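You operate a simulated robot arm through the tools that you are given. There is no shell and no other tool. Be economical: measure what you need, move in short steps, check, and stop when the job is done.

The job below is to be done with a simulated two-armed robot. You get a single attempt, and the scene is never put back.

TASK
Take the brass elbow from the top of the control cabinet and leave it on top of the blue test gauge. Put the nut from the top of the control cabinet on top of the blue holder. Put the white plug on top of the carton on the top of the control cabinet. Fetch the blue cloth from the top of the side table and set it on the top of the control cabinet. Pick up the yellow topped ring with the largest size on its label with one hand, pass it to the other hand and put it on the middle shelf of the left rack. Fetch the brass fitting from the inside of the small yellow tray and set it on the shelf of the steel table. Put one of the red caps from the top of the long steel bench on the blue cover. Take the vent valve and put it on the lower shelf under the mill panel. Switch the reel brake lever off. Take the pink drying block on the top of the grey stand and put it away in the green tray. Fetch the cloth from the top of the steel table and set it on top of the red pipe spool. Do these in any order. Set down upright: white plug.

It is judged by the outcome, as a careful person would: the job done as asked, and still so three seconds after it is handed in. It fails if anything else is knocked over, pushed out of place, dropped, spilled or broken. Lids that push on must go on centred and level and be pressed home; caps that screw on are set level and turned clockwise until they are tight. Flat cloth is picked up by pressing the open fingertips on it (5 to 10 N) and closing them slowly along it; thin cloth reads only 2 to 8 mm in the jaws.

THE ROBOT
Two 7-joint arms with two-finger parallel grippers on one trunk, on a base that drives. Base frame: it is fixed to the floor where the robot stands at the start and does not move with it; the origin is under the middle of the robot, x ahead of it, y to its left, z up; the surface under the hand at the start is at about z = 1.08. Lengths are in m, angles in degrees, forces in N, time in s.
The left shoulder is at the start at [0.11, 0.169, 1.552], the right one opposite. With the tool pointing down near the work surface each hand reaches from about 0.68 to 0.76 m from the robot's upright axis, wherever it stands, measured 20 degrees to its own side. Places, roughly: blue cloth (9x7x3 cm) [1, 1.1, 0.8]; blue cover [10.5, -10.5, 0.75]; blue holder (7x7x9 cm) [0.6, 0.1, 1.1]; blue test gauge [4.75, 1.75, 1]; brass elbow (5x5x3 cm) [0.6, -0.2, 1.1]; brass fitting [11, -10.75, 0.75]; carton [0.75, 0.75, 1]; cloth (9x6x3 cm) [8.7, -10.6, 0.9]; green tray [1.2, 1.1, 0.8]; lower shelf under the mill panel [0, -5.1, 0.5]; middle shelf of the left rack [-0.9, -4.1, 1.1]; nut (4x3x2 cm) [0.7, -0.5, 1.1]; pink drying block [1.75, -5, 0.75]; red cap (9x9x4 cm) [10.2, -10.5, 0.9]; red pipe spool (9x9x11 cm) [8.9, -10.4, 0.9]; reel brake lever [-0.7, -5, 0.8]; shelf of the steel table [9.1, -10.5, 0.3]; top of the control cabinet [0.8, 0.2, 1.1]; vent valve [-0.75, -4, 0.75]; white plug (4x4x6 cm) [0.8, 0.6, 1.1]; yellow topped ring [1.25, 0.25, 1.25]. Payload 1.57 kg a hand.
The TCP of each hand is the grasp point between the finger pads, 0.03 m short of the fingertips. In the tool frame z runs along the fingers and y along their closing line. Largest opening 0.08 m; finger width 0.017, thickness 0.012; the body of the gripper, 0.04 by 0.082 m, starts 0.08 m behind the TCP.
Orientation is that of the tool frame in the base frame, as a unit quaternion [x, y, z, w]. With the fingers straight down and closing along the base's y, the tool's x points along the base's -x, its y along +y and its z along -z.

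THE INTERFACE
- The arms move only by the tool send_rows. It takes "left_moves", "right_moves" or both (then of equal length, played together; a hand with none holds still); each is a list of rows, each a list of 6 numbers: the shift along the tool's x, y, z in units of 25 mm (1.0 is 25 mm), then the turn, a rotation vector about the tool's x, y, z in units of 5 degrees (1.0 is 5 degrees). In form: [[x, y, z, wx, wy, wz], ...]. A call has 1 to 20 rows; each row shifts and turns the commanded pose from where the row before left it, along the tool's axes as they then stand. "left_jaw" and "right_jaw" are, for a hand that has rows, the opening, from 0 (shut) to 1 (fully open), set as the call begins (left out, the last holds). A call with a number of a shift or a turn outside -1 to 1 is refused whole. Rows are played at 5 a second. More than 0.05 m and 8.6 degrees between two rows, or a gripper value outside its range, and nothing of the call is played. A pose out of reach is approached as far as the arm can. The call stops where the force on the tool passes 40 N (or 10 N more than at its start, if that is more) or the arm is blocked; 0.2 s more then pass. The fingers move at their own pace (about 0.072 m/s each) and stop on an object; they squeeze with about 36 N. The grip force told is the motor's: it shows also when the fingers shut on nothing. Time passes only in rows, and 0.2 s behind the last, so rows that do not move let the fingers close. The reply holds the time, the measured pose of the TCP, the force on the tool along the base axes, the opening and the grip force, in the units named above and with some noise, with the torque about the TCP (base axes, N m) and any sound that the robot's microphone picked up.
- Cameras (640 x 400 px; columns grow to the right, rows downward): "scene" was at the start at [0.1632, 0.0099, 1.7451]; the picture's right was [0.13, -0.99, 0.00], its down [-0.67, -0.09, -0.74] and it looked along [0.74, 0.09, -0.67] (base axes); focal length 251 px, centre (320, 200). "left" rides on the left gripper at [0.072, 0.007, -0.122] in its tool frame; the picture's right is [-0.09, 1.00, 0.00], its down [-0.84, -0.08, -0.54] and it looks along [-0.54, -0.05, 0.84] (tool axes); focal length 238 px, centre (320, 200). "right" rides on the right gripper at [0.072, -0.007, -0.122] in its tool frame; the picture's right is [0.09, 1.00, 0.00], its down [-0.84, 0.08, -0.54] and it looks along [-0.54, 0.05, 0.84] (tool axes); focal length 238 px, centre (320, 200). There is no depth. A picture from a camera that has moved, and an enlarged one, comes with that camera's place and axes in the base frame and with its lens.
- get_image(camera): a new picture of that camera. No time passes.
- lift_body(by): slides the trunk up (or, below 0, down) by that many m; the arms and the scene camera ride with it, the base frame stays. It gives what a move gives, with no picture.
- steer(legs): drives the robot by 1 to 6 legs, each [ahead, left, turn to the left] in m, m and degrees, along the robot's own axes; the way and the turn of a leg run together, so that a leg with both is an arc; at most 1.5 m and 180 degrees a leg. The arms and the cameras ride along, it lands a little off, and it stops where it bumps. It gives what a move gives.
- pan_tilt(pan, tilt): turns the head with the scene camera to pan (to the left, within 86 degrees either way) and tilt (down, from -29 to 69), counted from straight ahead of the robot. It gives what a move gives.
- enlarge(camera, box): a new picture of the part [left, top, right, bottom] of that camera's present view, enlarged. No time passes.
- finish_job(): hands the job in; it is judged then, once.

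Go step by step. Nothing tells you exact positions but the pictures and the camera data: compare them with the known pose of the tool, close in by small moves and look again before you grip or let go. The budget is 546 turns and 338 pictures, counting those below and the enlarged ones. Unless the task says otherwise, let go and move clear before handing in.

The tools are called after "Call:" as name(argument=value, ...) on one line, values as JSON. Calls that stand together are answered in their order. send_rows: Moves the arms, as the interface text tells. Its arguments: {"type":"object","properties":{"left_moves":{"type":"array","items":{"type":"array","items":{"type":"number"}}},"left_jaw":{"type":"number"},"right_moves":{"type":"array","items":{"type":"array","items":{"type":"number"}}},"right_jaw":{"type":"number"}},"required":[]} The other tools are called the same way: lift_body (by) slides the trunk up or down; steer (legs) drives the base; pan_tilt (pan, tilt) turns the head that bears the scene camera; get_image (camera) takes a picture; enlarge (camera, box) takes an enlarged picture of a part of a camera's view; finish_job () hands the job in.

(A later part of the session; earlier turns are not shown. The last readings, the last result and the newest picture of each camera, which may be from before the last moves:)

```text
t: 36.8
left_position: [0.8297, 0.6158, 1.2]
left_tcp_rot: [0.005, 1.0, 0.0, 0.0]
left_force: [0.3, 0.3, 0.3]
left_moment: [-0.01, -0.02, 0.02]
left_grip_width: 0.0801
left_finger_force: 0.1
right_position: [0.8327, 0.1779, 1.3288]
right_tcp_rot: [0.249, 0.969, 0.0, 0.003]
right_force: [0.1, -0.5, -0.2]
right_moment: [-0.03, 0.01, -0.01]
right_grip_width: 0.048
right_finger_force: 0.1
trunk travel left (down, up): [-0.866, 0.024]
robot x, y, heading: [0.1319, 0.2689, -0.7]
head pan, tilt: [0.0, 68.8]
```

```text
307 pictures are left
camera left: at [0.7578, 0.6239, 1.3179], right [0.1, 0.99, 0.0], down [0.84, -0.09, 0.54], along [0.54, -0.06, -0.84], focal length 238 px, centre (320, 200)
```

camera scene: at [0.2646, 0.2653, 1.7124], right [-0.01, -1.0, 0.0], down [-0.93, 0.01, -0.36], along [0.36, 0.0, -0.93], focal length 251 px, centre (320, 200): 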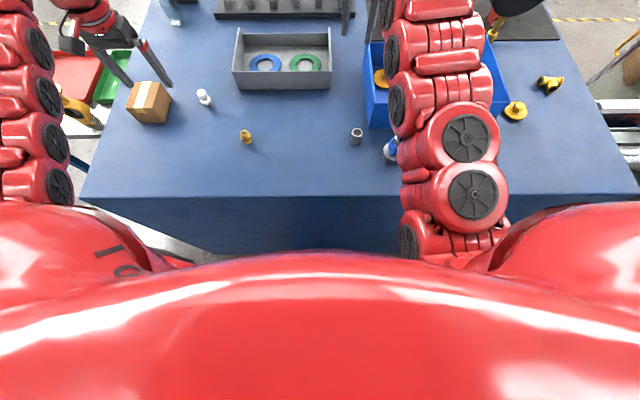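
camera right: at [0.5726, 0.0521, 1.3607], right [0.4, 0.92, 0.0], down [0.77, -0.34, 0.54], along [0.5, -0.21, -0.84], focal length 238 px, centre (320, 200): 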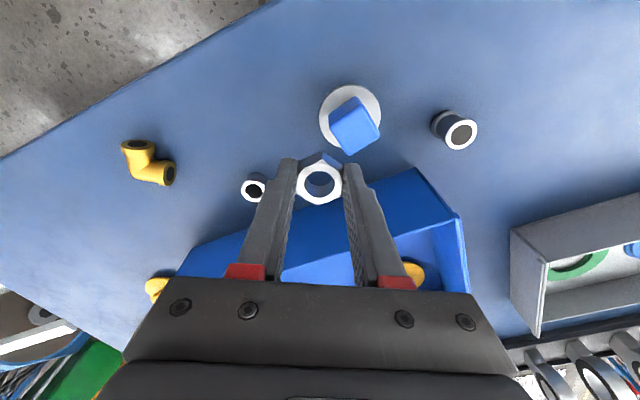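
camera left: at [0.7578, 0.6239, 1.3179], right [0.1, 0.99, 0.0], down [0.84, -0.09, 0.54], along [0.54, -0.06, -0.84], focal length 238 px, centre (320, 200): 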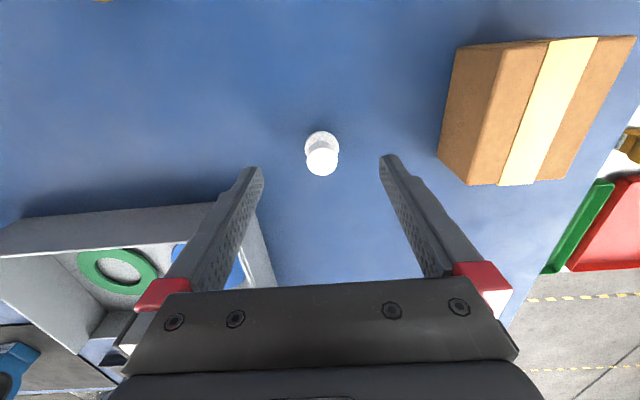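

Call:
send_rows(left_moves=[[-0.16, 0.04, 1, 0, 0, 0], [0, 0, 1, 0, 0, 0], [0, 0, 0.12, 0, 0, 0], [0, 0, 0, 0, 0, 0]])

Call:
get_image(camera="left")

Call:
send_rows(left_moves=[[0, 0, 0, 0, 0, 0], [0, 0, 0, 0, 0, 0], [0, 0, 0, 0, 0, 0], [0, 0, 0, 0, 0, 0], [0, 0, 0, 0, 0, 0]], left_jaw=0)

Call:
send_rows(left_moves=[[0, 0, -0.3, 0, 0, 0], [0, 0, -0.5, 0, 0, 0], [0, 0, -0.5, 0, 0, 0], [0, 0, -0.5, 0, 0, 0], [0, 0, 0, 0, 0, 0]])

Call:
get_image(camera="left")

```text
t: 37.8
left_position: [0.836, 0.6138, 1.1458]
left_tcp_rot: [0.007, 1.0, 0.0, 0.0]
left_force: [0.7, -0.6, 0.2]
left_moment: [-0.02, 0.03, 0.0]
left_grip_width: 0.0802
left_finger_force: 0.0
right_position: [0.8342, 0.1764, 1.3288]
right_tcp_rot: [0.248, 0.969, 0.0, 0.002]
right_force: [-0.6, -0.7, -0.3]
right_moment: [-0.01, 0.01, -0.01]
right_grip_width: 0.0478
right_finger_force: 0.1
trunk travel left (down, up): [-0.866, 0.024]
robot x, y, heading: [0.1327, 0.2689, -0.5]
head pan, tilt: [0.0, 68.8]
```

```text
306 pictures are left
camera left: at [0.7647, 0.6229, 1.2655], right [0.1, 0.99, 0.0], down [0.84, -0.09, 0.54], along [0.54, -0.06, -0.84], focal length 238 px, centre (320, 200)
```

left: 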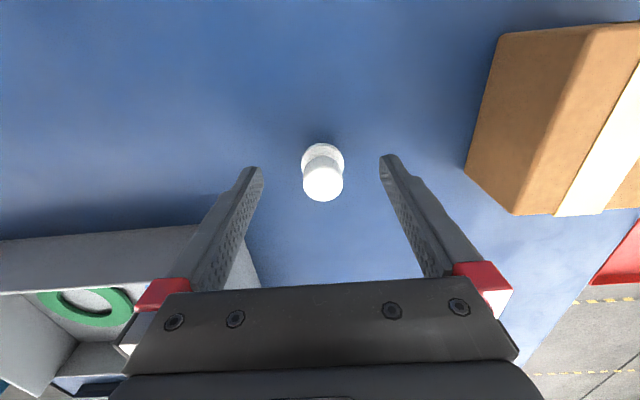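

```text
t: 39.0
left_position: [0.8365, 0.6153, 1.1455]
left_tcp_rot: [0.005, 1.0, 0.0, -0.001]
left_force: [-0.3, -0.1, 0.7]
left_moment: [0.02, 0.01, 0.02]
left_grip_width: 0.0246
left_finger_force: 36.6
right_position: [0.8325, 0.1785, 1.329]
right_tcp_rot: [0.247, 0.969, 0.0, 0.003]
right_force: [-0.3, 0.6, 0.1]
right_moment: [-0.02, -0.01, -0.02]
right_grip_width: 0.0479
right_finger_force: 0.1
trunk travel left (down, up): [-0.866, 0.024]
robot x, y, heading: [0.1318, 0.2698, -0.5]
head pan, tilt: [0.0, 68.8]
```

```text
t: 40.2
left_position: [0.8355, 0.6155, 1.1912]
left_tcp_rot: [0.006, 1.0, 0.001, 0.001]
left_force: [0.2, -0.3, -0.6]
left_moment: [0.0, 0.02, -0.03]
left_grip_width: 0.0247
left_finger_force: 36.4
right_position: [0.8341, 0.1775, 1.3281]
right_tcp_rot: [0.248, 0.969, 0.0, 0.002]
right_force: [-0.2, 0.5, 0.2]
right_moment: [-0.01, -0.01, 0.0]
right_grip_width: 0.048
right_finger_force: 0.2
trunk travel left (down, up): [-0.866, 0.024]
robot x, y, heading: [0.1287, 0.2711, -0.6]
head pan, tilt: [0.0, 68.8]
```

```text
305 pictures are left
camera left: at [0.7644, 0.6245, 1.3104], right [0.1, 0.99, 0.0], down [0.84, -0.09, 0.54], along [0.54, -0.06, -0.84], focal length 238 px, centre (320, 200)
```

left: 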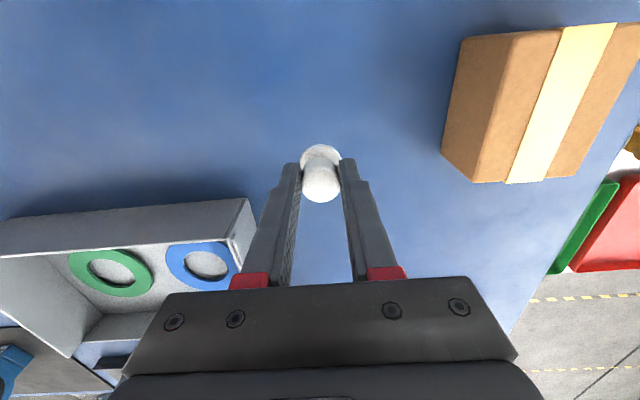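

Plug held. Raising it and driving left over the carton.

Call:
send_rows(left_moves=[[0.1, 0, -0.6, 0, 0, 0], [0.2, 0, -0.6, 0, 0, 0], [0.2, 0, -0.6, 0, 0, 0], [0.1, 0, -0.6, 0, 0, 0], [0, 0, 0, 0, 0, 0]])

Call:
steer(legs=[[0, 0.162, 0]])

Call:
get_image(camera="left")

Call:
get_image(camera="scene")

```text
t: 41.4
left_position: [0.8219, 0.6178, 1.2499]
left_tcp_rot: [0.006, 1.0, 0.0, 0.0]
left_force: [-0.2, 0.9, 0.2]
left_moment: [-0.01, 0.0, 0.01]
left_grip_width: 0.0247
left_finger_force: 36.6
right_position: [0.834, 0.1777, 1.3279]
right_tcp_rot: [0.248, 0.969, 0.0, 0.003]
right_force: [0.0, 0.1, -0.8]
right_moment: [0.05, 0.02, 0.01]
right_grip_width: 0.0482
right_finger_force: 0.1
trunk travel left (down, up): [-0.866, 0.024]
robot x, y, heading: [0.1306, 0.2673, -0.6]
head pan, tilt: [0.0, 68.8]
```

```text
t: 42.8
left_position: [0.8222, 0.7726, 1.2506]
left_tcp_rot: [0.005, 1.0, 0.001, 0.0]
left_force: [-0.2, -0.5, 0.1]
left_moment: [0.0, 0.02, 0.02]
left_grip_width: 0.0246
left_finger_force: 36.0
right_position: [0.8352, 0.332, 1.3273]
right_tcp_rot: [0.247, 0.969, 0.001, 0.002]
right_force: [0.3, -0.5, 0.7]
right_moment: [0.06, 0.01, -0.01]
right_grip_width: 0.0481
right_finger_force: 0.0
trunk travel left (down, up): [-0.866, 0.024]
robot x, y, heading: [0.1337, 0.4256, -0.4]
head pan, tilt: [0.0, 68.8]
```

```text
304 pictures are left
camera left: at [0.7507, 0.7798, 1.3709], right [0.1, 0.99, 0.0], down [0.84, -0.09, 0.54], along [0.54, -0.05, -0.84], focal length 238 px, centre (320, 200)
```

left: 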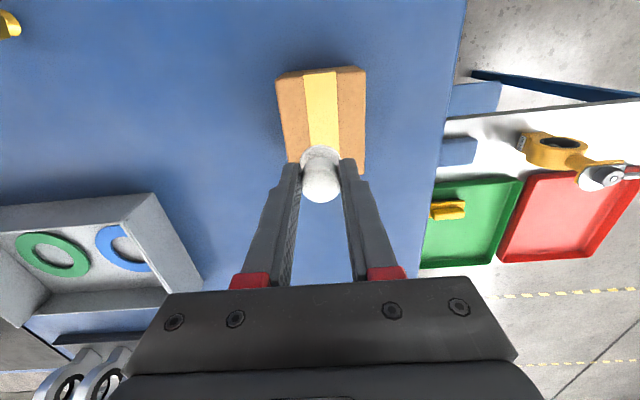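

```text
303 pictures are left
camera scene: at [0.2685, 0.4201, 1.7121], right [-0.01, -1.0, 0.0], down [-0.93, 0.01, -0.36], along [0.36, 0.0, -0.93], focal length 251 px, centre (320, 200)
```

scene: 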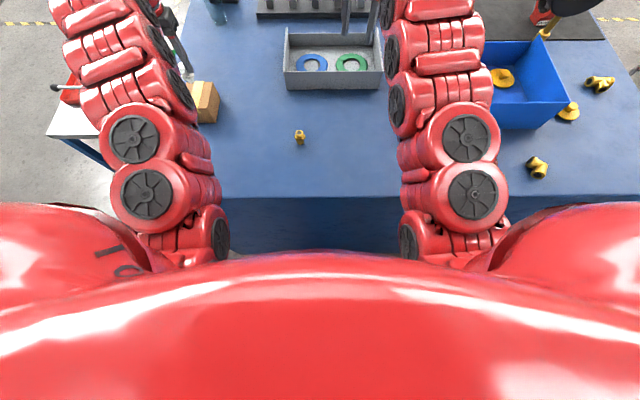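

Call:
send_rows(left_moves=[[0.1, 0.24, 0.4, 0, 0, 0], [0, 0, 0.5, 0, 0, 0], [0, 0, 0.5, 0, 0, 0], [0, 0, 0, 0, 0, 0]])

Call:
get_image(camera="left")

Call:
send_rows(left_moves=[[0, 0, 0.1, 0, 0, 0], [0, 0, 0, 0, 0, 0]])

```text
t: 43.8
left_position: [0.8204, 0.7806, 1.2168]
left_tcp_rot: [0.005, 1.0, 0.0, 0.0]
left_force: [0.9, 1.0, -0.1]
left_moment: [-0.01, -0.02, 0.01]
left_grip_width: 0.0244
left_finger_force: 36.1
right_position: [0.8353, 0.335, 1.3283]
right_tcp_rot: [0.248, 0.969, 0.001, 0.003]
right_force: [-0.1, 0.1, 0.4]
right_moment: [0.01, 0.0, 0.03]
right_grip_width: 0.048
right_finger_force: 0.0
trunk travel left (down, up): [-0.866, 0.024]
robot x, y, heading: [0.134, 0.4258, -0.6]
head pan, tilt: [0.0, 68.8]
```

```text
302 pictures are left
camera left: at [0.7486, 0.7893, 1.336], right [0.1, 0.99, 0.0], down [0.84, -0.09, 0.54], along [0.54, -0.06, -0.84], focal length 238 px, centre (320, 200)
```

left: 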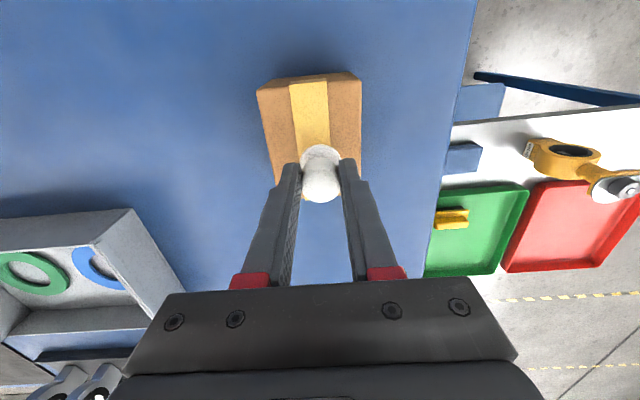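

```text
t: 44.4
left_position: [0.8195, 0.7805, 1.213]
left_tcp_rot: [0.005, 1.0, 0.0, 0.0]
left_force: [1.1, 0.6, -0.3]
left_moment: [0.02, -0.01, 0.0]
left_grip_width: 0.0245
left_finger_force: 35.7
right_position: [0.8349, 0.3354, 1.3273]
right_tcp_rot: [0.248, 0.969, 0.001, 0.002]
right_force: [0.3, -0.2, 0.3]
right_moment: [-0.01, 0.01, 0.03]
right_grip_width: 0.0481
right_finger_force: 0.0
trunk travel left (down, up): [-0.866, 0.024]
robot x, y, heading: [0.1312, 0.4238, -0.8]
head pan, tilt: [0.0, 68.8]
```

Call:
send_rows(left_moves=[[0, 0, 0.08, 0, 0, 0], [0, 0, 0, 0, 0, 0]])

Call:
send_rows(left_moves=[[0, 0, 0.08, 0, 0, 0], [0, 0, 0, 0, 0, 0]])

```text
t: 45.0
left_position: [0.8204, 0.7818, 1.2106]
left_tcp_rot: [0.005, 1.0, 0.0, 0.0]
left_force: [-0.1, 1.1, 0.6]
left_moment: [0.01, -0.01, -0.03]
left_grip_width: 0.0245
left_finger_force: 36.1
right_position: [0.8356, 0.3342, 1.3276]
right_tcp_rot: [0.247, 0.969, 0.0, 0.003]
right_force: [-0.3, 0.0, 0.6]
right_moment: [0.01, 0.01, -0.02]
right_grip_width: 0.0478
right_finger_force: 0.2
trunk travel left (down, up): [-0.866, 0.024]
robot x, y, heading: [0.1328, 0.4246, -0.4]
head pan, tilt: [0.0, 68.8]
```

```text
t: 45.6
left_position: [0.8198, 0.7807, 1.2113]
left_tcp_rot: [0.005, 1.0, 0.001, 0.001]
left_force: [1.6, 0.0, 7.9]
left_moment: [0.03, -0.1, -0.02]
left_grip_width: 0.0246
left_finger_force: 35.6
right_position: [0.8347, 0.3342, 1.3292]
right_tcp_rot: [0.248, 0.969, 0.001, 0.003]
right_force: [0.2, -0.1, -0.2]
right_moment: [-0.01, 0.0, 0.02]
right_grip_width: 0.0479
right_finger_force: 0.1
trunk travel left (down, up): [-0.866, 0.024]
robot x, y, heading: [0.1309, 0.4242, -0.7]
head pan, tilt: [0.0, 68.8]
```

Contact with the carton top. Releasing the plug and rising straight up.

Call:
send_rows(left_moves=[[0, 0, -0.02, 0, 0, 0], [0, 0, 0, 0, 0, 0], [0, 0, 0, 0, 0, 0], [0, 0, -0.5, 0, 0, 0], [0, 0, -1, 0, 0, 0], [0, 0, -1, 0, 0, 0], [0, 0, -1, 0, 0, 0], [0, 0, 0, 0, 0, 0]], left_jaw=0.6)

Call:
get_image(camera="left")

```text
t: 47.4
left_position: [0.8185, 0.7796, 1.2965]
left_tcp_rot: [0.005, 1.0, 0.0, 0.0]
left_force: [0.3, 0.4, -0.3]
left_moment: [0.0, -0.02, 0.01]
left_grip_width: 0.0481
left_finger_force: 0.0
right_position: [0.8338, 0.3342, 1.3282]
right_tcp_rot: [0.247, 0.969, 0.001, 0.003]
right_force: [0.6, 0.1, 0.1]
right_moment: [0.04, 0.02, -0.02]
right_grip_width: 0.0481
right_finger_force: 0.1
trunk travel left (down, up): [-0.866, 0.024]
robot x, y, heading: [0.1315, 0.4264, -0.6]
head pan, tilt: [0.0, 68.8]
```

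```text
301 pictures are left
camera left: at [0.747, 0.7875, 1.4168], right [0.1, 0.99, 0.0], down [0.84, -0.09, 0.54], along [0.54, -0.06, -0.84], focal length 238 px, centre (320, 200)
```

left: 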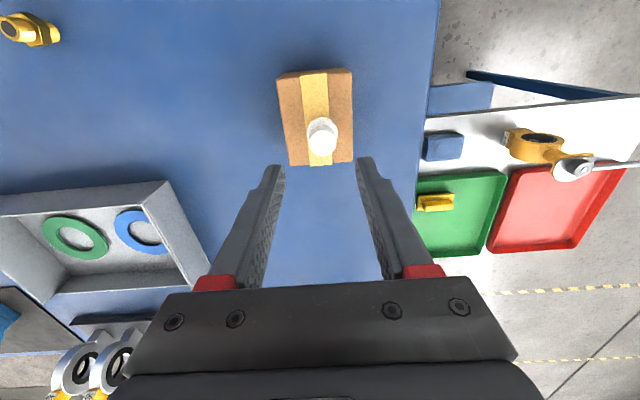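

Call:
enlarge(camera="left", box=[400, 60, 640, 260])

```text
2.00 times, centred on (520, 160) of left
camera zoom: at [0.747, 0.7875, 1.4168], right [0.1, 0.99, 0.0], down [0.84, -0.09, 0.54], along [0.54, -0.06, -0.84], focal length 477 px, centre (-80, 280)
```

zoom: 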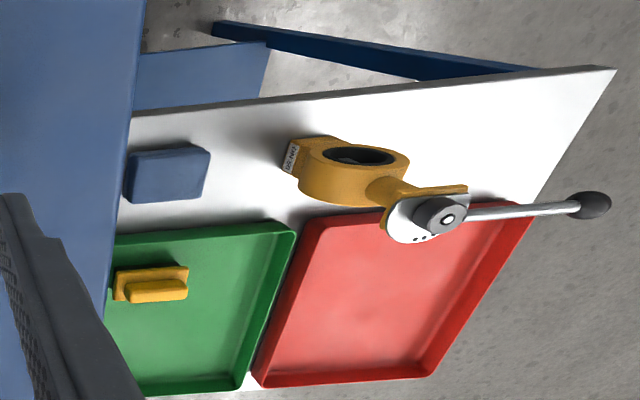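

The plug stands on the carton. The blue cloth is a folded pad near the side table's edge; I'll drive left and look with the right hand over it.

Call:
steer(legs=[[-0.02, 0.85, 0], [0.12, 0, 0]])

Call:
pan_tilt(pan=-10, tilt=50)

Call:
get_image(camera="scene")

Call:
get_image(camera="right")

```text
t: 52.7
left_position: [0.9036, 1.6387, 1.2965]
left_tcp_rot: [-0.008, 1.0, 0.0, 0.0]
left_force: [0.0, -0.1, -0.6]
left_moment: [0.02, 0.02, 0.0]
left_grip_width: 0.048
left_finger_force: 0.0
right_position: [0.9307, 1.1945, 1.3283]
right_tcp_rot: [0.234, 0.972, 0.001, 0.003]
right_force: [0.6, -0.4, -0.4]
right_moment: [0.0, -0.05, 0.0]
right_grip_width: 0.048
right_finger_force: 0.1
trunk travel left (down, up): [-0.866, 0.024]
robot x, y, heading: [0.2278, 1.2663, 0.8]
head pan, tilt: [0.0, 68.8]
```

```text
t: 53.5
left_position: [0.906, 1.6391, 1.2964]
left_tcp_rot: [-0.009, 1.0, 0.0, -0.001]
left_force: [0.3, -0.9, -0.2]
left_moment: [0.01, 0.03, 0.0]
left_grip_width: 0.0481
left_finger_force: 0.0
right_position: [0.935, 1.194, 1.3274]
right_tcp_rot: [0.234, 0.972, 0.0, 0.001]
right_force: [0.0, -0.5, 0.4]
right_moment: [-0.01, 0.0, -0.03]
right_grip_width: 0.0481
right_finger_force: 0.1
trunk travel left (down, up): [-0.866, 0.024]
robot x, y, heading: [0.2306, 1.2668, 0.7]
head pan, tilt: [-10.0, 50.0]
```

```text
299 pictures are left
camera scene: at [0.3857, 1.2549, 1.7339], right [-0.15, -0.99, 0.0], down [-0.76, 0.12, -0.64], along [0.63, -0.1, -0.77], focal length 251 px, centre (320, 200)
```

scene: 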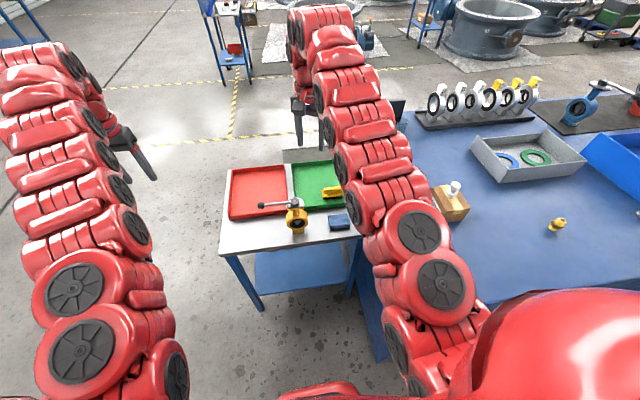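

```text
298 pictures are left
camera right: at [0.8671, 1.2208, 1.4483], right [0.37, 0.93, 0.0], down [0.78, -0.31, 0.55], along [0.51, -0.2, -0.84], focal length 238 px, centre (320, 200)
```

right: 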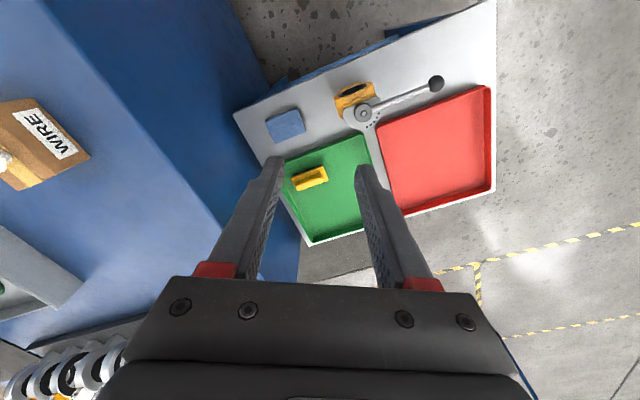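

The arms run nearly straight ahead at shoulder height, so from a base further left the right arm can go down over the side table clear of the cabinet. Moving there and shifting the right hand over the cloth while still high.

Call:
steer(legs=[[0.085, 0.135, -0.7]])

Call:
send_rows(right_moves=[[-0.41, -0.94, 0, 0, 0, 0], [-0.41, -0.94, 0, 0, 0, 0], [-0.41, -0.94, 0, 0, 0, 0], [-0.41, -0.94, 0, 0, 0, 0], [-0.41, -0.94, 0, 0, 0, 0], [-0.41, -0.94, 0, 0, 0, 0], [-0.41, -0.94, 0, 0, 0, 0], [-0.41, -0.94, 0, 0, 0, 0], [-0.41, -0.94, 0, 0, 0, 0], [-0.41, -0.94, 0, 0, 0, 0], [0, 0, 0, 0, 0, 0]], right_jaw=1)

Call:
get_image(camera="right")

Call:
get_image(camera="scene")

```text
t: 55.0
left_position: [0.9925, 1.7687, 1.2984]
left_tcp_rot: [-0.002, 1.0, 0.001, 0.001]
left_force: [0.4, -0.4, -0.9]
left_moment: [-0.02, 0.02, -0.01]
left_grip_width: 0.0482
left_finger_force: 0.0
right_position: [1.0143, 1.3217, 1.3273]
right_tcp_rot: [0.241, 0.97, 0.002, 0.003]
right_force: [-0.9, 0.1, 0.0]
right_moment: [-0.01, 0.0, 0.01]
right_grip_width: 0.0477
right_finger_force: 0.0
trunk travel left (down, up): [-0.866, 0.024]
robot x, y, heading: [0.3143, 1.41, 0.4]
head pan, tilt: [-10.0, 50.0]
```

```text
t: 57.4
left_position: [0.9935, 1.7709, 1.2969]
left_tcp_rot: [-0.002, 1.0, 0.0, -0.001]
left_force: [-0.6, 0.4, -0.2]
left_moment: [0.02, 0.01, 0.0]
left_grip_width: 0.0479
left_finger_force: 0.0
right_position: [0.9984, 1.0713, 1.322]
right_tcp_rot: [0.241, 0.971, 0.001, 0.003]
right_force: [0.4, 0.2, 0.7]
right_moment: [0.02, -0.01, -0.01]
right_grip_width: 0.0798
right_finger_force: 0.0
right hand out of reach, approached as far as the arm can: row 1
trunk travel left (down, up): [-0.866, 0.024]
robot x, y, heading: [0.3143, 1.4117, 0.1]
head pan, tilt: [-10.0, 50.0]
```

```text
297 pictures are left
camera right: at [0.9318, 1.0981, 1.4431], right [0.38, 0.92, 0.0], down [0.77, -0.32, 0.55], along [0.51, -0.21, -0.84], focal length 238 px, centre (320, 200)
```

right: 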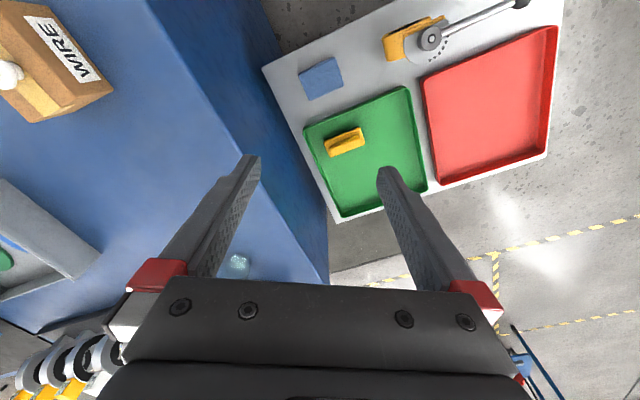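

```text
296 pictures are left
camera scene: at [0.4681, 1.3933, 1.7341], right [-0.17, -0.99, 0.0], down [-0.76, 0.13, -0.64], along [0.63, -0.11, -0.77], focal length 251 px, centre (320, 200)
```

scene: 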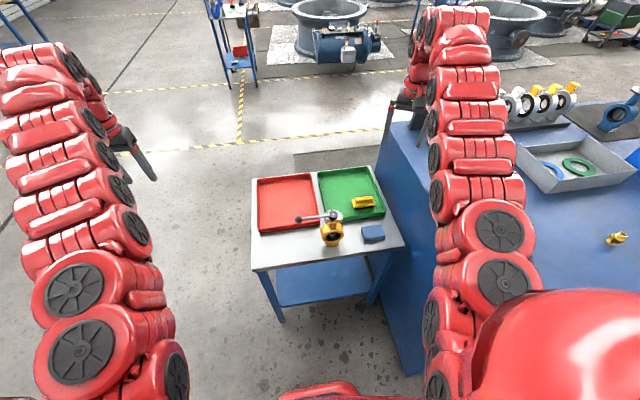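

Call:
enlarge(camera="right", box=[280, 45, 370, 110])

Call:
lift_body(by=-0.3)

Call:
get_image(camera="right")

```text
6.15 times, centred on (325, 78) of right
camera zoom: at [0.9318, 1.0981, 1.4431], right [0.38, 0.92, 0.0], down [0.77, -0.32, 0.55], along [0.51, -0.21, -0.84], focal length 1467 px, centre (289, 954)
```

zoom: 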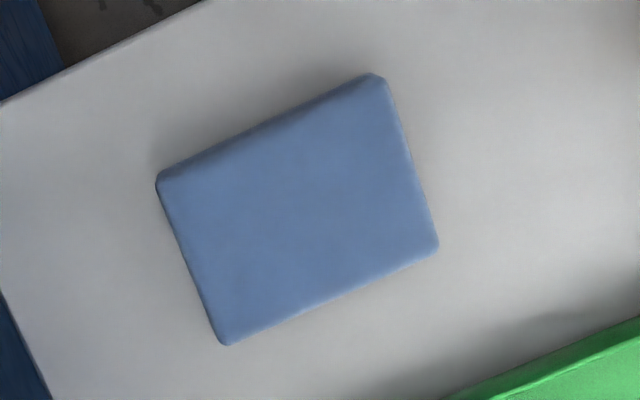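

```text
t: 60.4
left_position: [0.9937, 1.77, 0.9963]
left_tcp_rot: [-0.002, 1.0, 0.0, 0.0]
left_force: [0.2, -0.6, 0.0]
left_moment: [0.02, 0.03, 0.01]
left_grip_width: 0.0482
left_finger_force: 0.0
right_position: [0.9981, 1.0697, 1.0217]
right_tcp_rot: [0.242, 0.97, 0.001, 0.003]
right_force: [-0.1, -0.8, -0.7]
right_moment: [-0.02, 0.03, 0.03]
right_grip_width: 0.0799
right_finger_force: 0.0
trunk travel left (down, up): [-0.566, 0.324]
robot x, y, heading: [0.3133, 1.4048, 0.2]
head pan, tilt: [-10.0, 50.0]
```

```text
294 pictures are left
camera right: at [0.9317, 1.0982, 1.143], right [0.38, 0.92, 0.0], down [0.77, -0.32, 0.55], along [0.51, -0.21, -0.84], focal length 238 px, centre (320, 200)
```

right: 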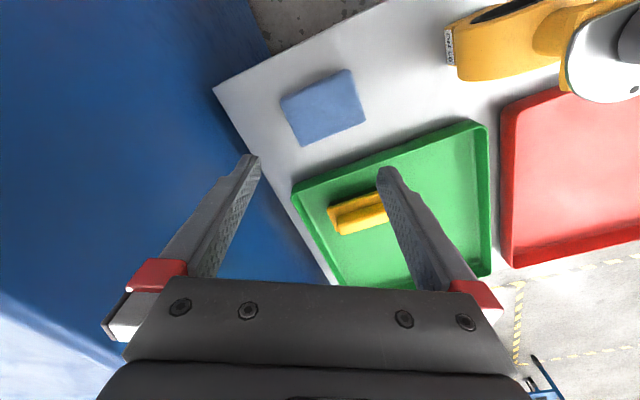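

The cloth's short side lies along x, so I turn the right hand about 62° to close along x.

Call:
send_rows(right_moves=[[0, 0, 0, 0, 0, 0.954], [0, 0, 0, 0, 0, 0.954], [0, 0, 0, 0, 0, 0.954], [0, 0, 0, 0, 0, 0.954], [0, 0, 0, 0, 0, 0.954], [0, 0, 0, 0, 0, 0.954], [0, 0, 0, 0, 0, 0.954], [0, 0, 0, 0, 0, 0.954], [0, 0, 0, 0, 0, 0.954], [0, 0, 0, 0, 0, 0.954], [0, 0, 0, 0, 0, 0.954], [0, 0, 0, 0, 0, 0.954], [0, 0, 0, 0, 0, 0.954], [0, 0, 0, 0, 0, 0]])

Call:
get_image(camera="right")

```text
t: 63.4
left_position: [0.9941, 1.7704, 0.9969]
left_tcp_rot: [-0.001, 1.0, 0.0, -0.001]
left_force: [0.4, -0.2, -0.6]
left_moment: [0.03, 0.02, 0.01]
left_grip_width: 0.048
left_finger_force: 0.1
right_position: [0.9985, 1.0712, 1.0223]
right_tcp_rot: [0.707, 0.707, 0.002, 0.002]
right_force: [-0.1, -0.2, -0.2]
right_moment: [0.0, 0.01, -0.03]
right_grip_width: 0.08
right_finger_force: 0.0
trunk travel left (down, up): [-0.566, 0.324]
robot x, y, heading: [0.3134, 1.4085, 0.3]
head pan, tilt: [-10.0, 50.0]
```

```text
293 pictures are left
camera right: at [0.9916, 1.1423, 1.1428], right [1.0, 0.09, 0.01], down [0.07, -0.84, 0.54], along [0.05, -0.54, -0.84], focal length 238 px, centre (320, 200)
```

right: 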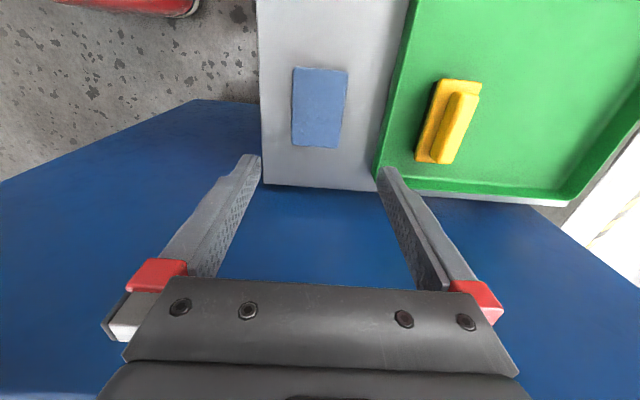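

Call:
send_rows(right_moves=[[0.24, -0.1, 0.5, 0, 0, 0], [0, 0, 1, 0, 0, 0], [0, 0, 1, 0, 0, 0], [0, 0, 1, 0, 0, 0], [0, 0, 1, 0, 0, 0], [0, 0, 1, 0, 0, 0], [0, 0, 0, 0, 0, 0]])

Call:
get_image(camera="right")

```text
t: 65.0
left_position: [0.9926, 1.7701, 0.9968]
left_tcp_rot: [-0.002, 1.0, 0.0, 0.0]
left_force: [0.8, -0.7, 0.4]
left_moment: [-0.01, 0.02, 0.02]
left_grip_width: 0.0482
left_finger_force: 0.1
right_position: [0.996, 1.0764, 0.884]
right_tcp_rot: [0.707, 0.707, 0.002, 0.002]
right_force: [0.2, -0.1, 0.0]
right_moment: [-0.03, -0.01, -0.05]
right_grip_width: 0.0802
right_finger_force: 0.1
trunk travel left (down, up): [-0.566, 0.324]
robot x, y, heading: [0.3143, 1.407, 0.2]
head pan, tilt: [-10.0, 50.0]
```

```text
292 pictures are left
camera right: at [0.9894, 1.1482, 1.005], right [1.0, 0.09, 0.01], down [0.07, -0.84, 0.54], along [0.06, -0.54, -0.84], focal length 238 px, centre (320, 200)
```

right: 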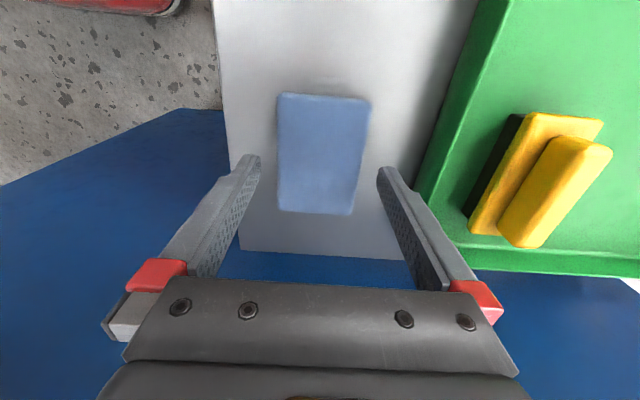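

Call:
send_rows(right_moves=[[0, 0.05, 0.8, 0, 0, 0], [0, 0, 0.6, 0, 0, 0], [0, 0, 0, 0, 0, 0]])

Call:
get_image(camera="right")

```text
t: 65.8
left_position: [0.9931, 1.7704, 0.9971]
left_tcp_rot: [-0.001, 1.0, 0.001, 0.001]
left_force: [-0.6, -0.5, 0.9]
left_moment: [0.0, 0.03, -0.02]
left_grip_width: 0.048
left_finger_force: 0.0
right_position: [0.998, 1.0781, 0.8506]
right_tcp_rot: [0.706, 0.708, 0.002, 0.002]
right_force: [-1.3, 1.0, 1.3]
right_moment: [0.04, 0.1, -0.02]
right_grip_width: 0.0802
right_finger_force: 0.0
trunk travel left (down, up): [-0.566, 0.324]
robot x, y, heading: [0.3113, 1.4077, 0.5]
head pan, tilt: [-10.0, 50.0]
```

```text
291 pictures are left
camera right: at [0.992, 1.1487, 0.9713], right [1.0, 0.09, 0.0], down [0.08, -0.84, 0.54], along [0.05, -0.54, -0.84], focal length 238 px, centre (320, 200)
```

right: 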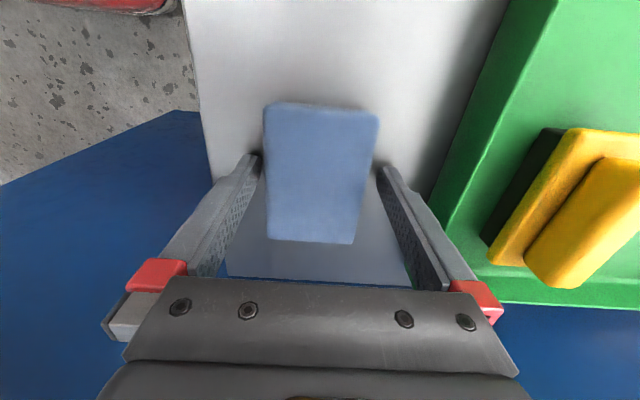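

Call:
send_rows(right_moves=[[0, 0, 0.3, 0, 0, 0], [0, 0, 0.2, 0, 0, 0], [0, 0, 0, 0, 0, 0]])

Call:
send_rows(right_moves=[[0, 0, 0, 0, 0, 0], [0, 0, 0, 0, 0, 0], [0, 0, 0, 0, 0, 0], [0, 0, 0, 0, 0, 0]], right_jaw=0)

Call:
get_image(camera="right")

```text
t: 66.2
left_position: [0.9886, 1.771, 1.0001]
left_tcp_rot: [-0.001, 1.0, -0.002, 0.002]
left_force: [-0.3, 0.0, -0.3]
left_moment: [0.04, -0.01, 0.0]
left_grip_width: 0.0478
left_finger_force: 0.1
right_position: [0.9987, 1.0773, 0.8496]
right_tcp_rot: [0.706, 0.708, 0.006, 0.008]
right_force: [-11.5, 5.6, 27.1]
right_moment: [0.31, 1.74, -0.32]
right_grip_width: 0.0799
right_finger_force: 0.1
trunk travel left (down, up): [-0.566, 0.324]
robot x, y, heading: [0.31, 1.4107, -0.0]
head pan, tilt: [-10.0, 50.0]
stopped in row 2 (right hand): the force on the tool passed its limit at 45 N (the readings are from after the stop); the commanded pose is now the measured one
```

```text
t: 66.6
left_position: [0.9892, 1.7708, 0.9987]
left_tcp_rot: [0.0, 1.0, -0.002, 0.0]
left_force: [0.1, 1.1, 0.0]
left_moment: [-0.01, -0.02, 0.02]
left_grip_width: 0.0479
left_finger_force: 0.1
right_position: [0.996, 1.0766, 0.8506]
right_tcp_rot: [0.707, 0.707, 0.004, 0.006]
right_force: [-16.4, 5.1, 25.6]
right_moment: [0.22, 1.46, -0.14]
right_grip_width: 0.0646
right_finger_force: 23.4
trunk travel left (down, up): [-0.566, 0.324]
robot x, y, heading: [0.3091, 1.4059, 0.2]
head pan, tilt: [-10.0, 50.0]
stopped in row 1 (right hand): the force on the tool passed its limit at 43 N (the readings are from after the stop); the commanded pose is now the measured one
```

```text
290 pictures are left
camera right: at [0.9885, 1.1486, 0.9712], right [1.0, 0.09, 0.01], down [0.07, -0.83, 0.55], along [0.06, -0.54, -0.84], focal length 238 px, centre (320, 200)
```

right: 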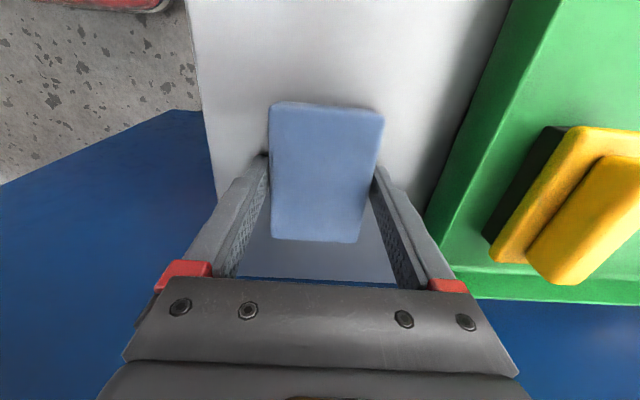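

The table top is near z=0.82; the tips are on it and the jaws touch the pad. Easing up a little while closing.

Call:
send_rows(right_moves=[[0, 0, -0.1, 0, 0, 0], [0, 0, -0.05, 0, 0, 0], [0, 0, 0, 0, 0, 0], [0, 0, 0, 0, 0, 0]])

Call:
send_rows(right_moves=[[0, 0, -0.3, 0, 0, 0], [0, 0, -0.4, 0, 0, 0], [0, 0, -0.4, 0, 0, 0], [0, 0, 0, 0, 0, 0]])

Call:
get_image(camera="right")

```text
t: 67.6
left_position: [0.9929, 1.771, 0.9975]
left_tcp_rot: [-0.001, 1.0, -0.001, 0.0]
left_force: [0.8, 0.0, 0.6]
left_moment: [0.0, 0.03, -0.01]
left_grip_width: 0.0478
left_finger_force: 0.1
right_position: [0.9987, 1.0765, 0.8506]
right_tcp_rot: [0.706, 0.708, 0.003, 0.005]
right_force: [-2.6, 1.3, 5.9]
right_moment: [-0.01, 0.32, -0.05]
right_grip_width: 0.0639
right_finger_force: 35.8
trunk travel left (down, up): [-0.566, 0.324]
robot x, y, heading: [0.3127, 1.406, 0.2]
head pan, tilt: [-10.0, 50.0]
```

```text
t: 68.6
left_position: [0.9932, 1.7692, 0.9972]
left_tcp_rot: [-0.002, 1.0, 0.0, -0.001]
left_force: [0.1, -1.3, 0.5]
left_moment: [0.0, -0.02, 0.0]
left_grip_width: 0.048
left_finger_force: 0.1
right_position: [0.9997, 1.0763, 0.8787]
right_tcp_rot: [0.707, 0.707, 0.003, 0.004]
right_force: [-0.6, 0.5, -0.7]
right_moment: [-0.01, -0.04, 0.0]
right_grip_width: 0.0638
right_finger_force: 35.8
trunk travel left (down, up): [-0.566, 0.324]
robot x, y, heading: [0.3155, 1.4059, 0.6]
head pan, tilt: [-10.0, 50.0]
```

```text
289 pictures are left
camera right: at [0.9921, 1.1478, 0.9984], right [1.0, 0.09, 0.01], down [0.07, -0.84, 0.54], along [0.06, -0.54, -0.84], focal length 238 px, centre (320, 200)
```

right: 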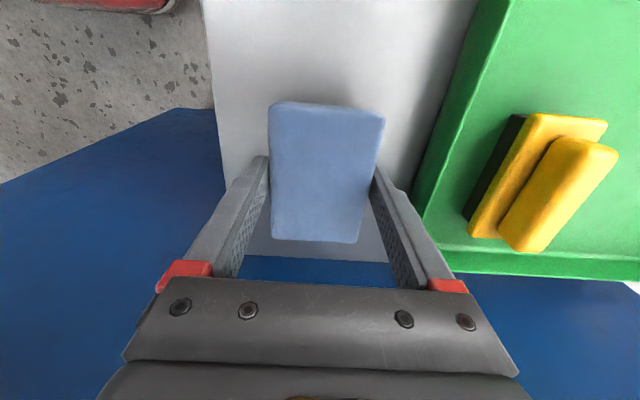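

Cloth is held. Raising, then driving back and right to set it on a clear patch of the cabinet's front-left.

Call:
send_rows(right_moves=[[0, 0, -0.6, 0, 0, 0], [0, 0, -0.6, 0, 0, 0], [0, 0, -0.6, 0, 0, 0], [0, 0, -0.6, 0, 0, 0], [0, 0, -0.6, 0, 0, 0], [0, 0, 0, 0, 0, 0]])

Call:
lift_body(by=0.3)

Call:
steer(legs=[[-0.37, 0, 0], [0, -0.376, 0]])

Call:
get_image(camera="right")

Call:
get_image(camera="scene")

```text
t: 70.0
left_position: [0.994, 1.7704, 0.9977]
left_tcp_rot: [-0.002, 1.0, -0.001, 0.0]
left_force: [0.6, -0.5, 0.1]
left_moment: [-0.01, 0.0, 0.02]
left_grip_width: 0.0481
left_finger_force: 0.0
right_position: [0.9987, 1.0762, 0.953]
right_tcp_rot: [0.706, 0.708, 0.004, 0.004]
right_force: [-0.3, 0.9, -0.1]
right_moment: [-0.03, 0.01, 0.05]
right_grip_width: 0.0639
right_finger_force: 36.2
trunk travel left (down, up): [-0.566, 0.324]
robot x, y, heading: [0.311, 1.4081, 0.1]
head pan, tilt: [-10.0, 50.0]
```

```text
t: 73.0
left_position: [0.9942, 1.7696, 1.2959]
left_tcp_rot: [-0.002, 1.0, 0.0, -0.001]
left_force: [-0.4, -0.3, -0.6]
left_moment: [-0.01, 0.01, 0.04]
left_grip_width: 0.0479
left_finger_force: 0.1
right_position: [0.9991, 1.0752, 1.2522]
right_tcp_rot: [0.707, 0.708, 0.003, 0.004]
right_force: [-0.8, -1.4, -0.8]
right_moment: [0.01, -0.01, -0.01]
right_grip_width: 0.0638
right_finger_force: 35.6
trunk travel left (down, up): [-0.866, 0.024]
robot x, y, heading: [0.3122, 1.4054, 0.2]
head pan, tilt: [-10.0, 50.0]
```

```text
t: 77.4
left_position: [0.6106, 1.414, 1.2957]
left_tcp_rot: [-0.008, 1.0, 0.0, -0.002]
left_force: [-0.1, 0.0, -0.4]
left_moment: [-0.01, -0.03, 0.01]
left_grip_width: 0.0482
left_finger_force: 0.0
right_position: [0.6265, 0.7207, 1.254]
right_tcp_rot: [0.701, 0.713, 0.002, 0.005]
right_force: [-0.5, -0.6, 0.2]
right_moment: [0.0, 0.04, 0.01]
right_grip_width: 0.0638
right_finger_force: 36.4
trunk travel left (down, up): [-0.866, 0.024]
robot x, y, heading: [-0.0661, 1.0436, 1.8]
head pan, tilt: [-10.0, 50.0]
```

```text
288 pictures are left
camera right: at [0.6171, 0.7921, 1.3738], right [0.99, 0.11, 0.01], down [0.08, -0.83, 0.55], along [0.07, -0.54, -0.84], focal length 238 px, centre (320, 200)
```

right: 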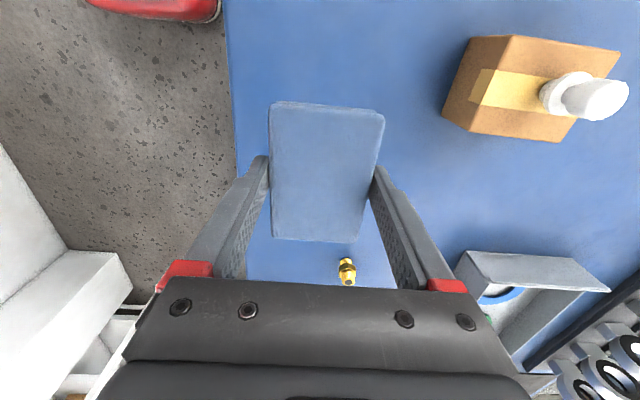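

```text
287 pictures are left
camera scene: at [0.0911, 1.0304, 1.7341], right [-0.15, -0.99, 0.0], down [-0.76, 0.12, -0.64], along [0.63, -0.1, -0.77], focal length 251 px, centre (320, 200)
```

scene: 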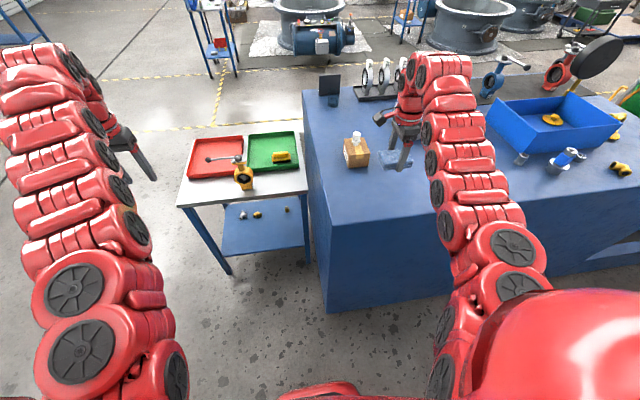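

Call:
send_rows(right_moves=[[0, 0, 1, 0, 0, 0], [0, 0, 1, 0, 0, 0], [0, 0, 1, 0, 0, 0], [0, 0, 1, 0, 0, 0], [0, 0, 1, 0, 0, 0], [0, 0, 0.5, 0, 0, 0], [0, 0, 0.1, 0, 0, 0], [0, 0, 0, 0, 0, 0]])

Call:
send_rows(right_moves=[[0, 0, 0, 0, 0, 0], [0, 0, 0, 0, 0, 0], [0, 0, 0, 0, 0, 0], [0, 0, -0.6, 0, 0, 0], [0, 0, -1, 0, 0, 0], [0, 0, -1, 0, 0, 0], [0, 0, -1, 0, 0, 0], [0, 0, -1, 0, 0, 0], [0, 0, -1, 0, 0, 0], [0, 0, 0, 0, 0, 0]], right_jaw=1)

Call:
get_image(camera="right")

```text
t: 79.2
left_position: [0.6117, 1.4132, 1.2966]
left_tcp_rot: [-0.009, 1.0, -0.001, 0.0]
left_force: [0.0, -0.3, 0.6]
left_moment: [0.02, 0.0, 0.02]
left_grip_width: 0.0481
left_finger_force: 0.1
right_position: [0.6274, 0.7182, 1.1129]
right_tcp_rot: [0.702, 0.713, 0.003, 0.004]
right_force: [0.2, 0.5, -0.5]
right_moment: [0.0, 0.01, -0.01]
right_grip_width: 0.0639
right_finger_force: 36.2
trunk travel left (down, up): [-0.866, 0.024]
robot x, y, heading: [-0.0644, 1.0394, 0.9]
head pan, tilt: [-10.0, 50.0]
```

```text
t: 81.4
left_position: [0.6108, 1.4135, 1.2969]
left_tcp_rot: [-0.008, 1.0, 0.0, -0.001]
left_force: [0.8, 0.1, 0.8]
left_moment: [-0.01, 0.0, 0.02]
left_grip_width: 0.0481
left_finger_force: 0.0
right_position: [0.625, 0.7184, 1.251]
right_tcp_rot: [0.702, 0.713, 0.004, 0.004]
right_force: [0.1, 0.0, -0.1]
right_moment: [0.0, -0.01, -0.01]
right_grip_width: 0.0799
right_finger_force: 0.0
trunk travel left (down, up): [-0.866, 0.024]
robot x, y, heading: [-0.067, 1.0381, 1.1]
head pan, tilt: [-10.0, 50.0]
```

```text
286 pictures are left
camera right: at [0.6154, 0.791, 1.3737], right [0.99, 0.11, 0.01], down [0.09, -0.83, 0.54], along [0.07, -0.54, -0.84], focal length 238 px, centre (320, 200)
```

right: 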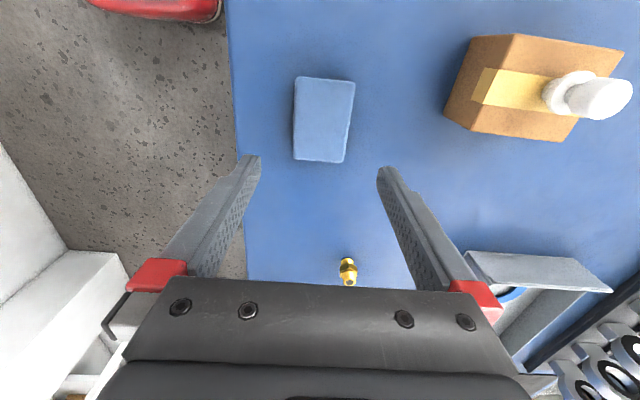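

Cloth is placed. The rings stand on the cabinet's far side, so I drive around the side table to the back and face the cabinet from there.

Call:
steer(legs=[[0, 1.12, -1.0], [1.25, 0, 0], [1.25, 0, 0], [0, 0, 90], [0, 0, 90]])

Call:
pan_tilt(pan=40, tilt=25)

Call:
get_image(camera="scene")

```text
t: 106.7
left_position: [1.7707, 1.7653, 1.2973]
left_tcp_rot: [0.997, 0.072, 0.001, 0.0]
left_force: [0.9, 0.3, 0.1]
left_moment: [0.02, 0.0, -0.02]
left_grip_width: 0.0479
left_finger_force: 0.1
right_position: [1.6701, 2.4503, 1.2531]
right_tcp_rot: [0.755, -0.656, -0.004, 0.004]
right_force: [-0.4, 0.0, -0.5]
right_moment: [-0.01, -0.01, -0.01]
right_grip_width: 0.0795
right_finger_force: 0.1
trunk travel left (down, up): [-0.866, 0.024]
robot x, y, heading: [2.3992, 2.2194, -171.8]
head pan, tilt: [-10.0, 50.0]
```

```text
t: 107.8
left_position: [1.7714, 1.7647, 1.2966]
left_tcp_rot: [0.997, 0.071, 0.001, -0.001]
left_force: [-0.2, -0.2, 0.4]
left_moment: [-0.03, 0.0, 0.01]
left_grip_width: 0.0481
left_finger_force: 0.0
right_position: [1.6709, 2.4523, 1.2532]
right_tcp_rot: [0.755, -0.656, -0.004, 0.005]
right_force: [0.2, 0.5, 0.1]
right_moment: [-0.02, -0.02, 0.0]
right_grip_width: 0.0801
right_finger_force: 0.0
trunk travel left (down, up): [-0.866, 0.024]
robot x, y, heading: [2.3932, 2.2213, -171.7]
head pan, tilt: [40.0, 25.0]
```

```text
285 pictures are left
camera scene: at [2.2536, 2.1389, 1.7715], right [-0.75, 0.67, 0.0], down [0.28, 0.32, -0.91], along [-0.6, -0.68, -0.42], focal length 251 px, centre (320, 200)
```

scene: 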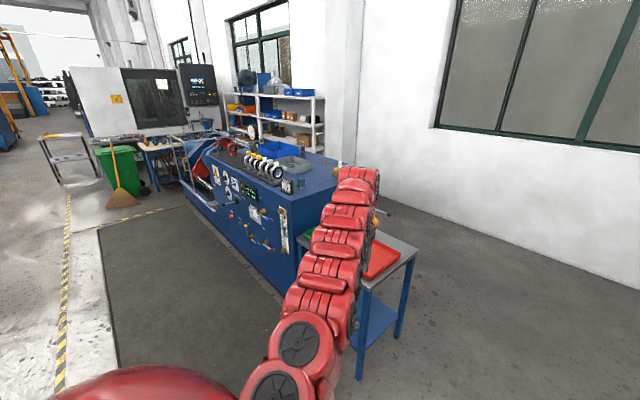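

Call:
steer(legs=[[0, 0, -8.2], [0, 1.45, 0]])

Call:
pan_tilt(pan=20, tilt=35)

Call:
get_image(camera="scene")

```text
t: 115.7
left_position: [1.7542, 0.3679, 1.2963]
left_tcp_rot: [1.0, 0.018, 0.001, 0.0]
left_force: [0.8, 0.4, 0.6]
left_moment: [0.01, 0.02, -0.01]
left_grip_width: 0.0481
left_finger_force: 0.1
right_position: [1.7288, 1.0595, 1.2531]
right_tcp_rot: [0.719, -0.695, -0.004, 0.003]
right_force: [0.7, -0.2, 0.6]
right_moment: [0.03, -0.02, 0.01]
right_grip_width: 0.08
right_finger_force: 0.1
trunk travel left (down, up): [-0.866, 0.024]
robot x, y, heading: [2.4226, 0.7532, -178.1]
head pan, tilt: [40.0, 25.0]
```

```text
t: 116.6
left_position: [1.7551, 0.3663, 1.2974]
left_tcp_rot: [1.0, 0.018, 0.001, -0.002]
left_force: [-0.9, -1.6, -0.4]
left_moment: [-0.01, -0.01, 0.0]
left_grip_width: 0.048
left_finger_force: 0.0
right_position: [1.7291, 1.0607, 1.2528]
right_tcp_rot: [0.718, -0.696, -0.003, 0.003]
right_force: [0.2, 0.2, 0.2]
right_moment: [0.0, 0.03, 0.01]
right_grip_width: 0.0801
right_finger_force: 0.0
trunk travel left (down, up): [-0.866, 0.024]
robot x, y, heading: [2.4272, 0.7532, -178.0]
head pan, tilt: [20.0, 35.0]
```

```text
284 pictures are left
camera scene: at [2.2618, 0.7149, 1.7559], right [-0.38, 0.93, 0.0], down [0.53, 0.22, -0.82], along [-0.76, -0.31, -0.57], focal length 251 px, centre (320, 200)
```

scene: 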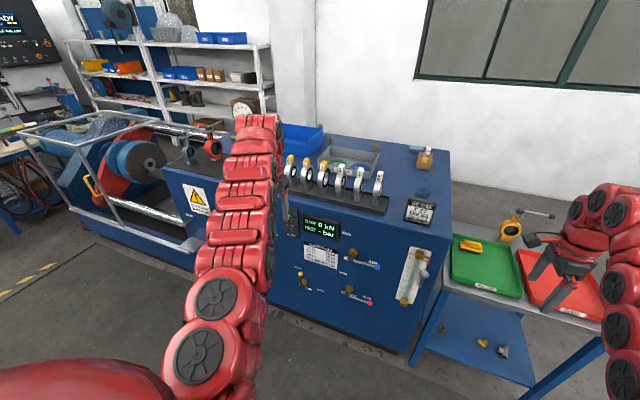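

Call:
enlarge(camera="scene", box=[270, 140, 400, 220])

Call:
get_image(camera="left")

```text
4.92 times, centred on (335, 180) of scene
camera zoom: at [2.2618, 0.7149, 1.7559], right [-0.38, 0.93, 0.0], down [0.53, 0.22, -0.82], along [-0.76, -0.31, -0.57], focal length 1234 px, centre (246, 298)
```

zoom: 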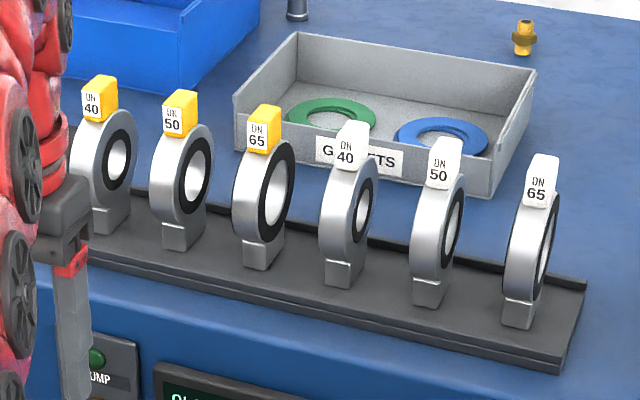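

```text
282 pictures are left
camera left: at [1.8265, 0.363, 1.4162], right [-0.06, -1.0, 0.0], down [-0.84, 0.05, 0.54], along [-0.54, 0.03, -0.84], focal length 238 px, centre (320, 200)
```

left: 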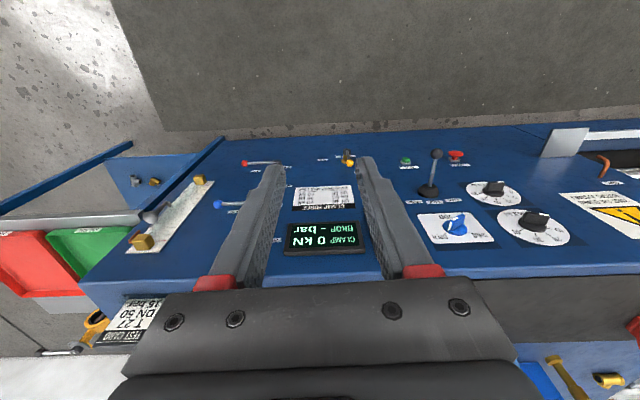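

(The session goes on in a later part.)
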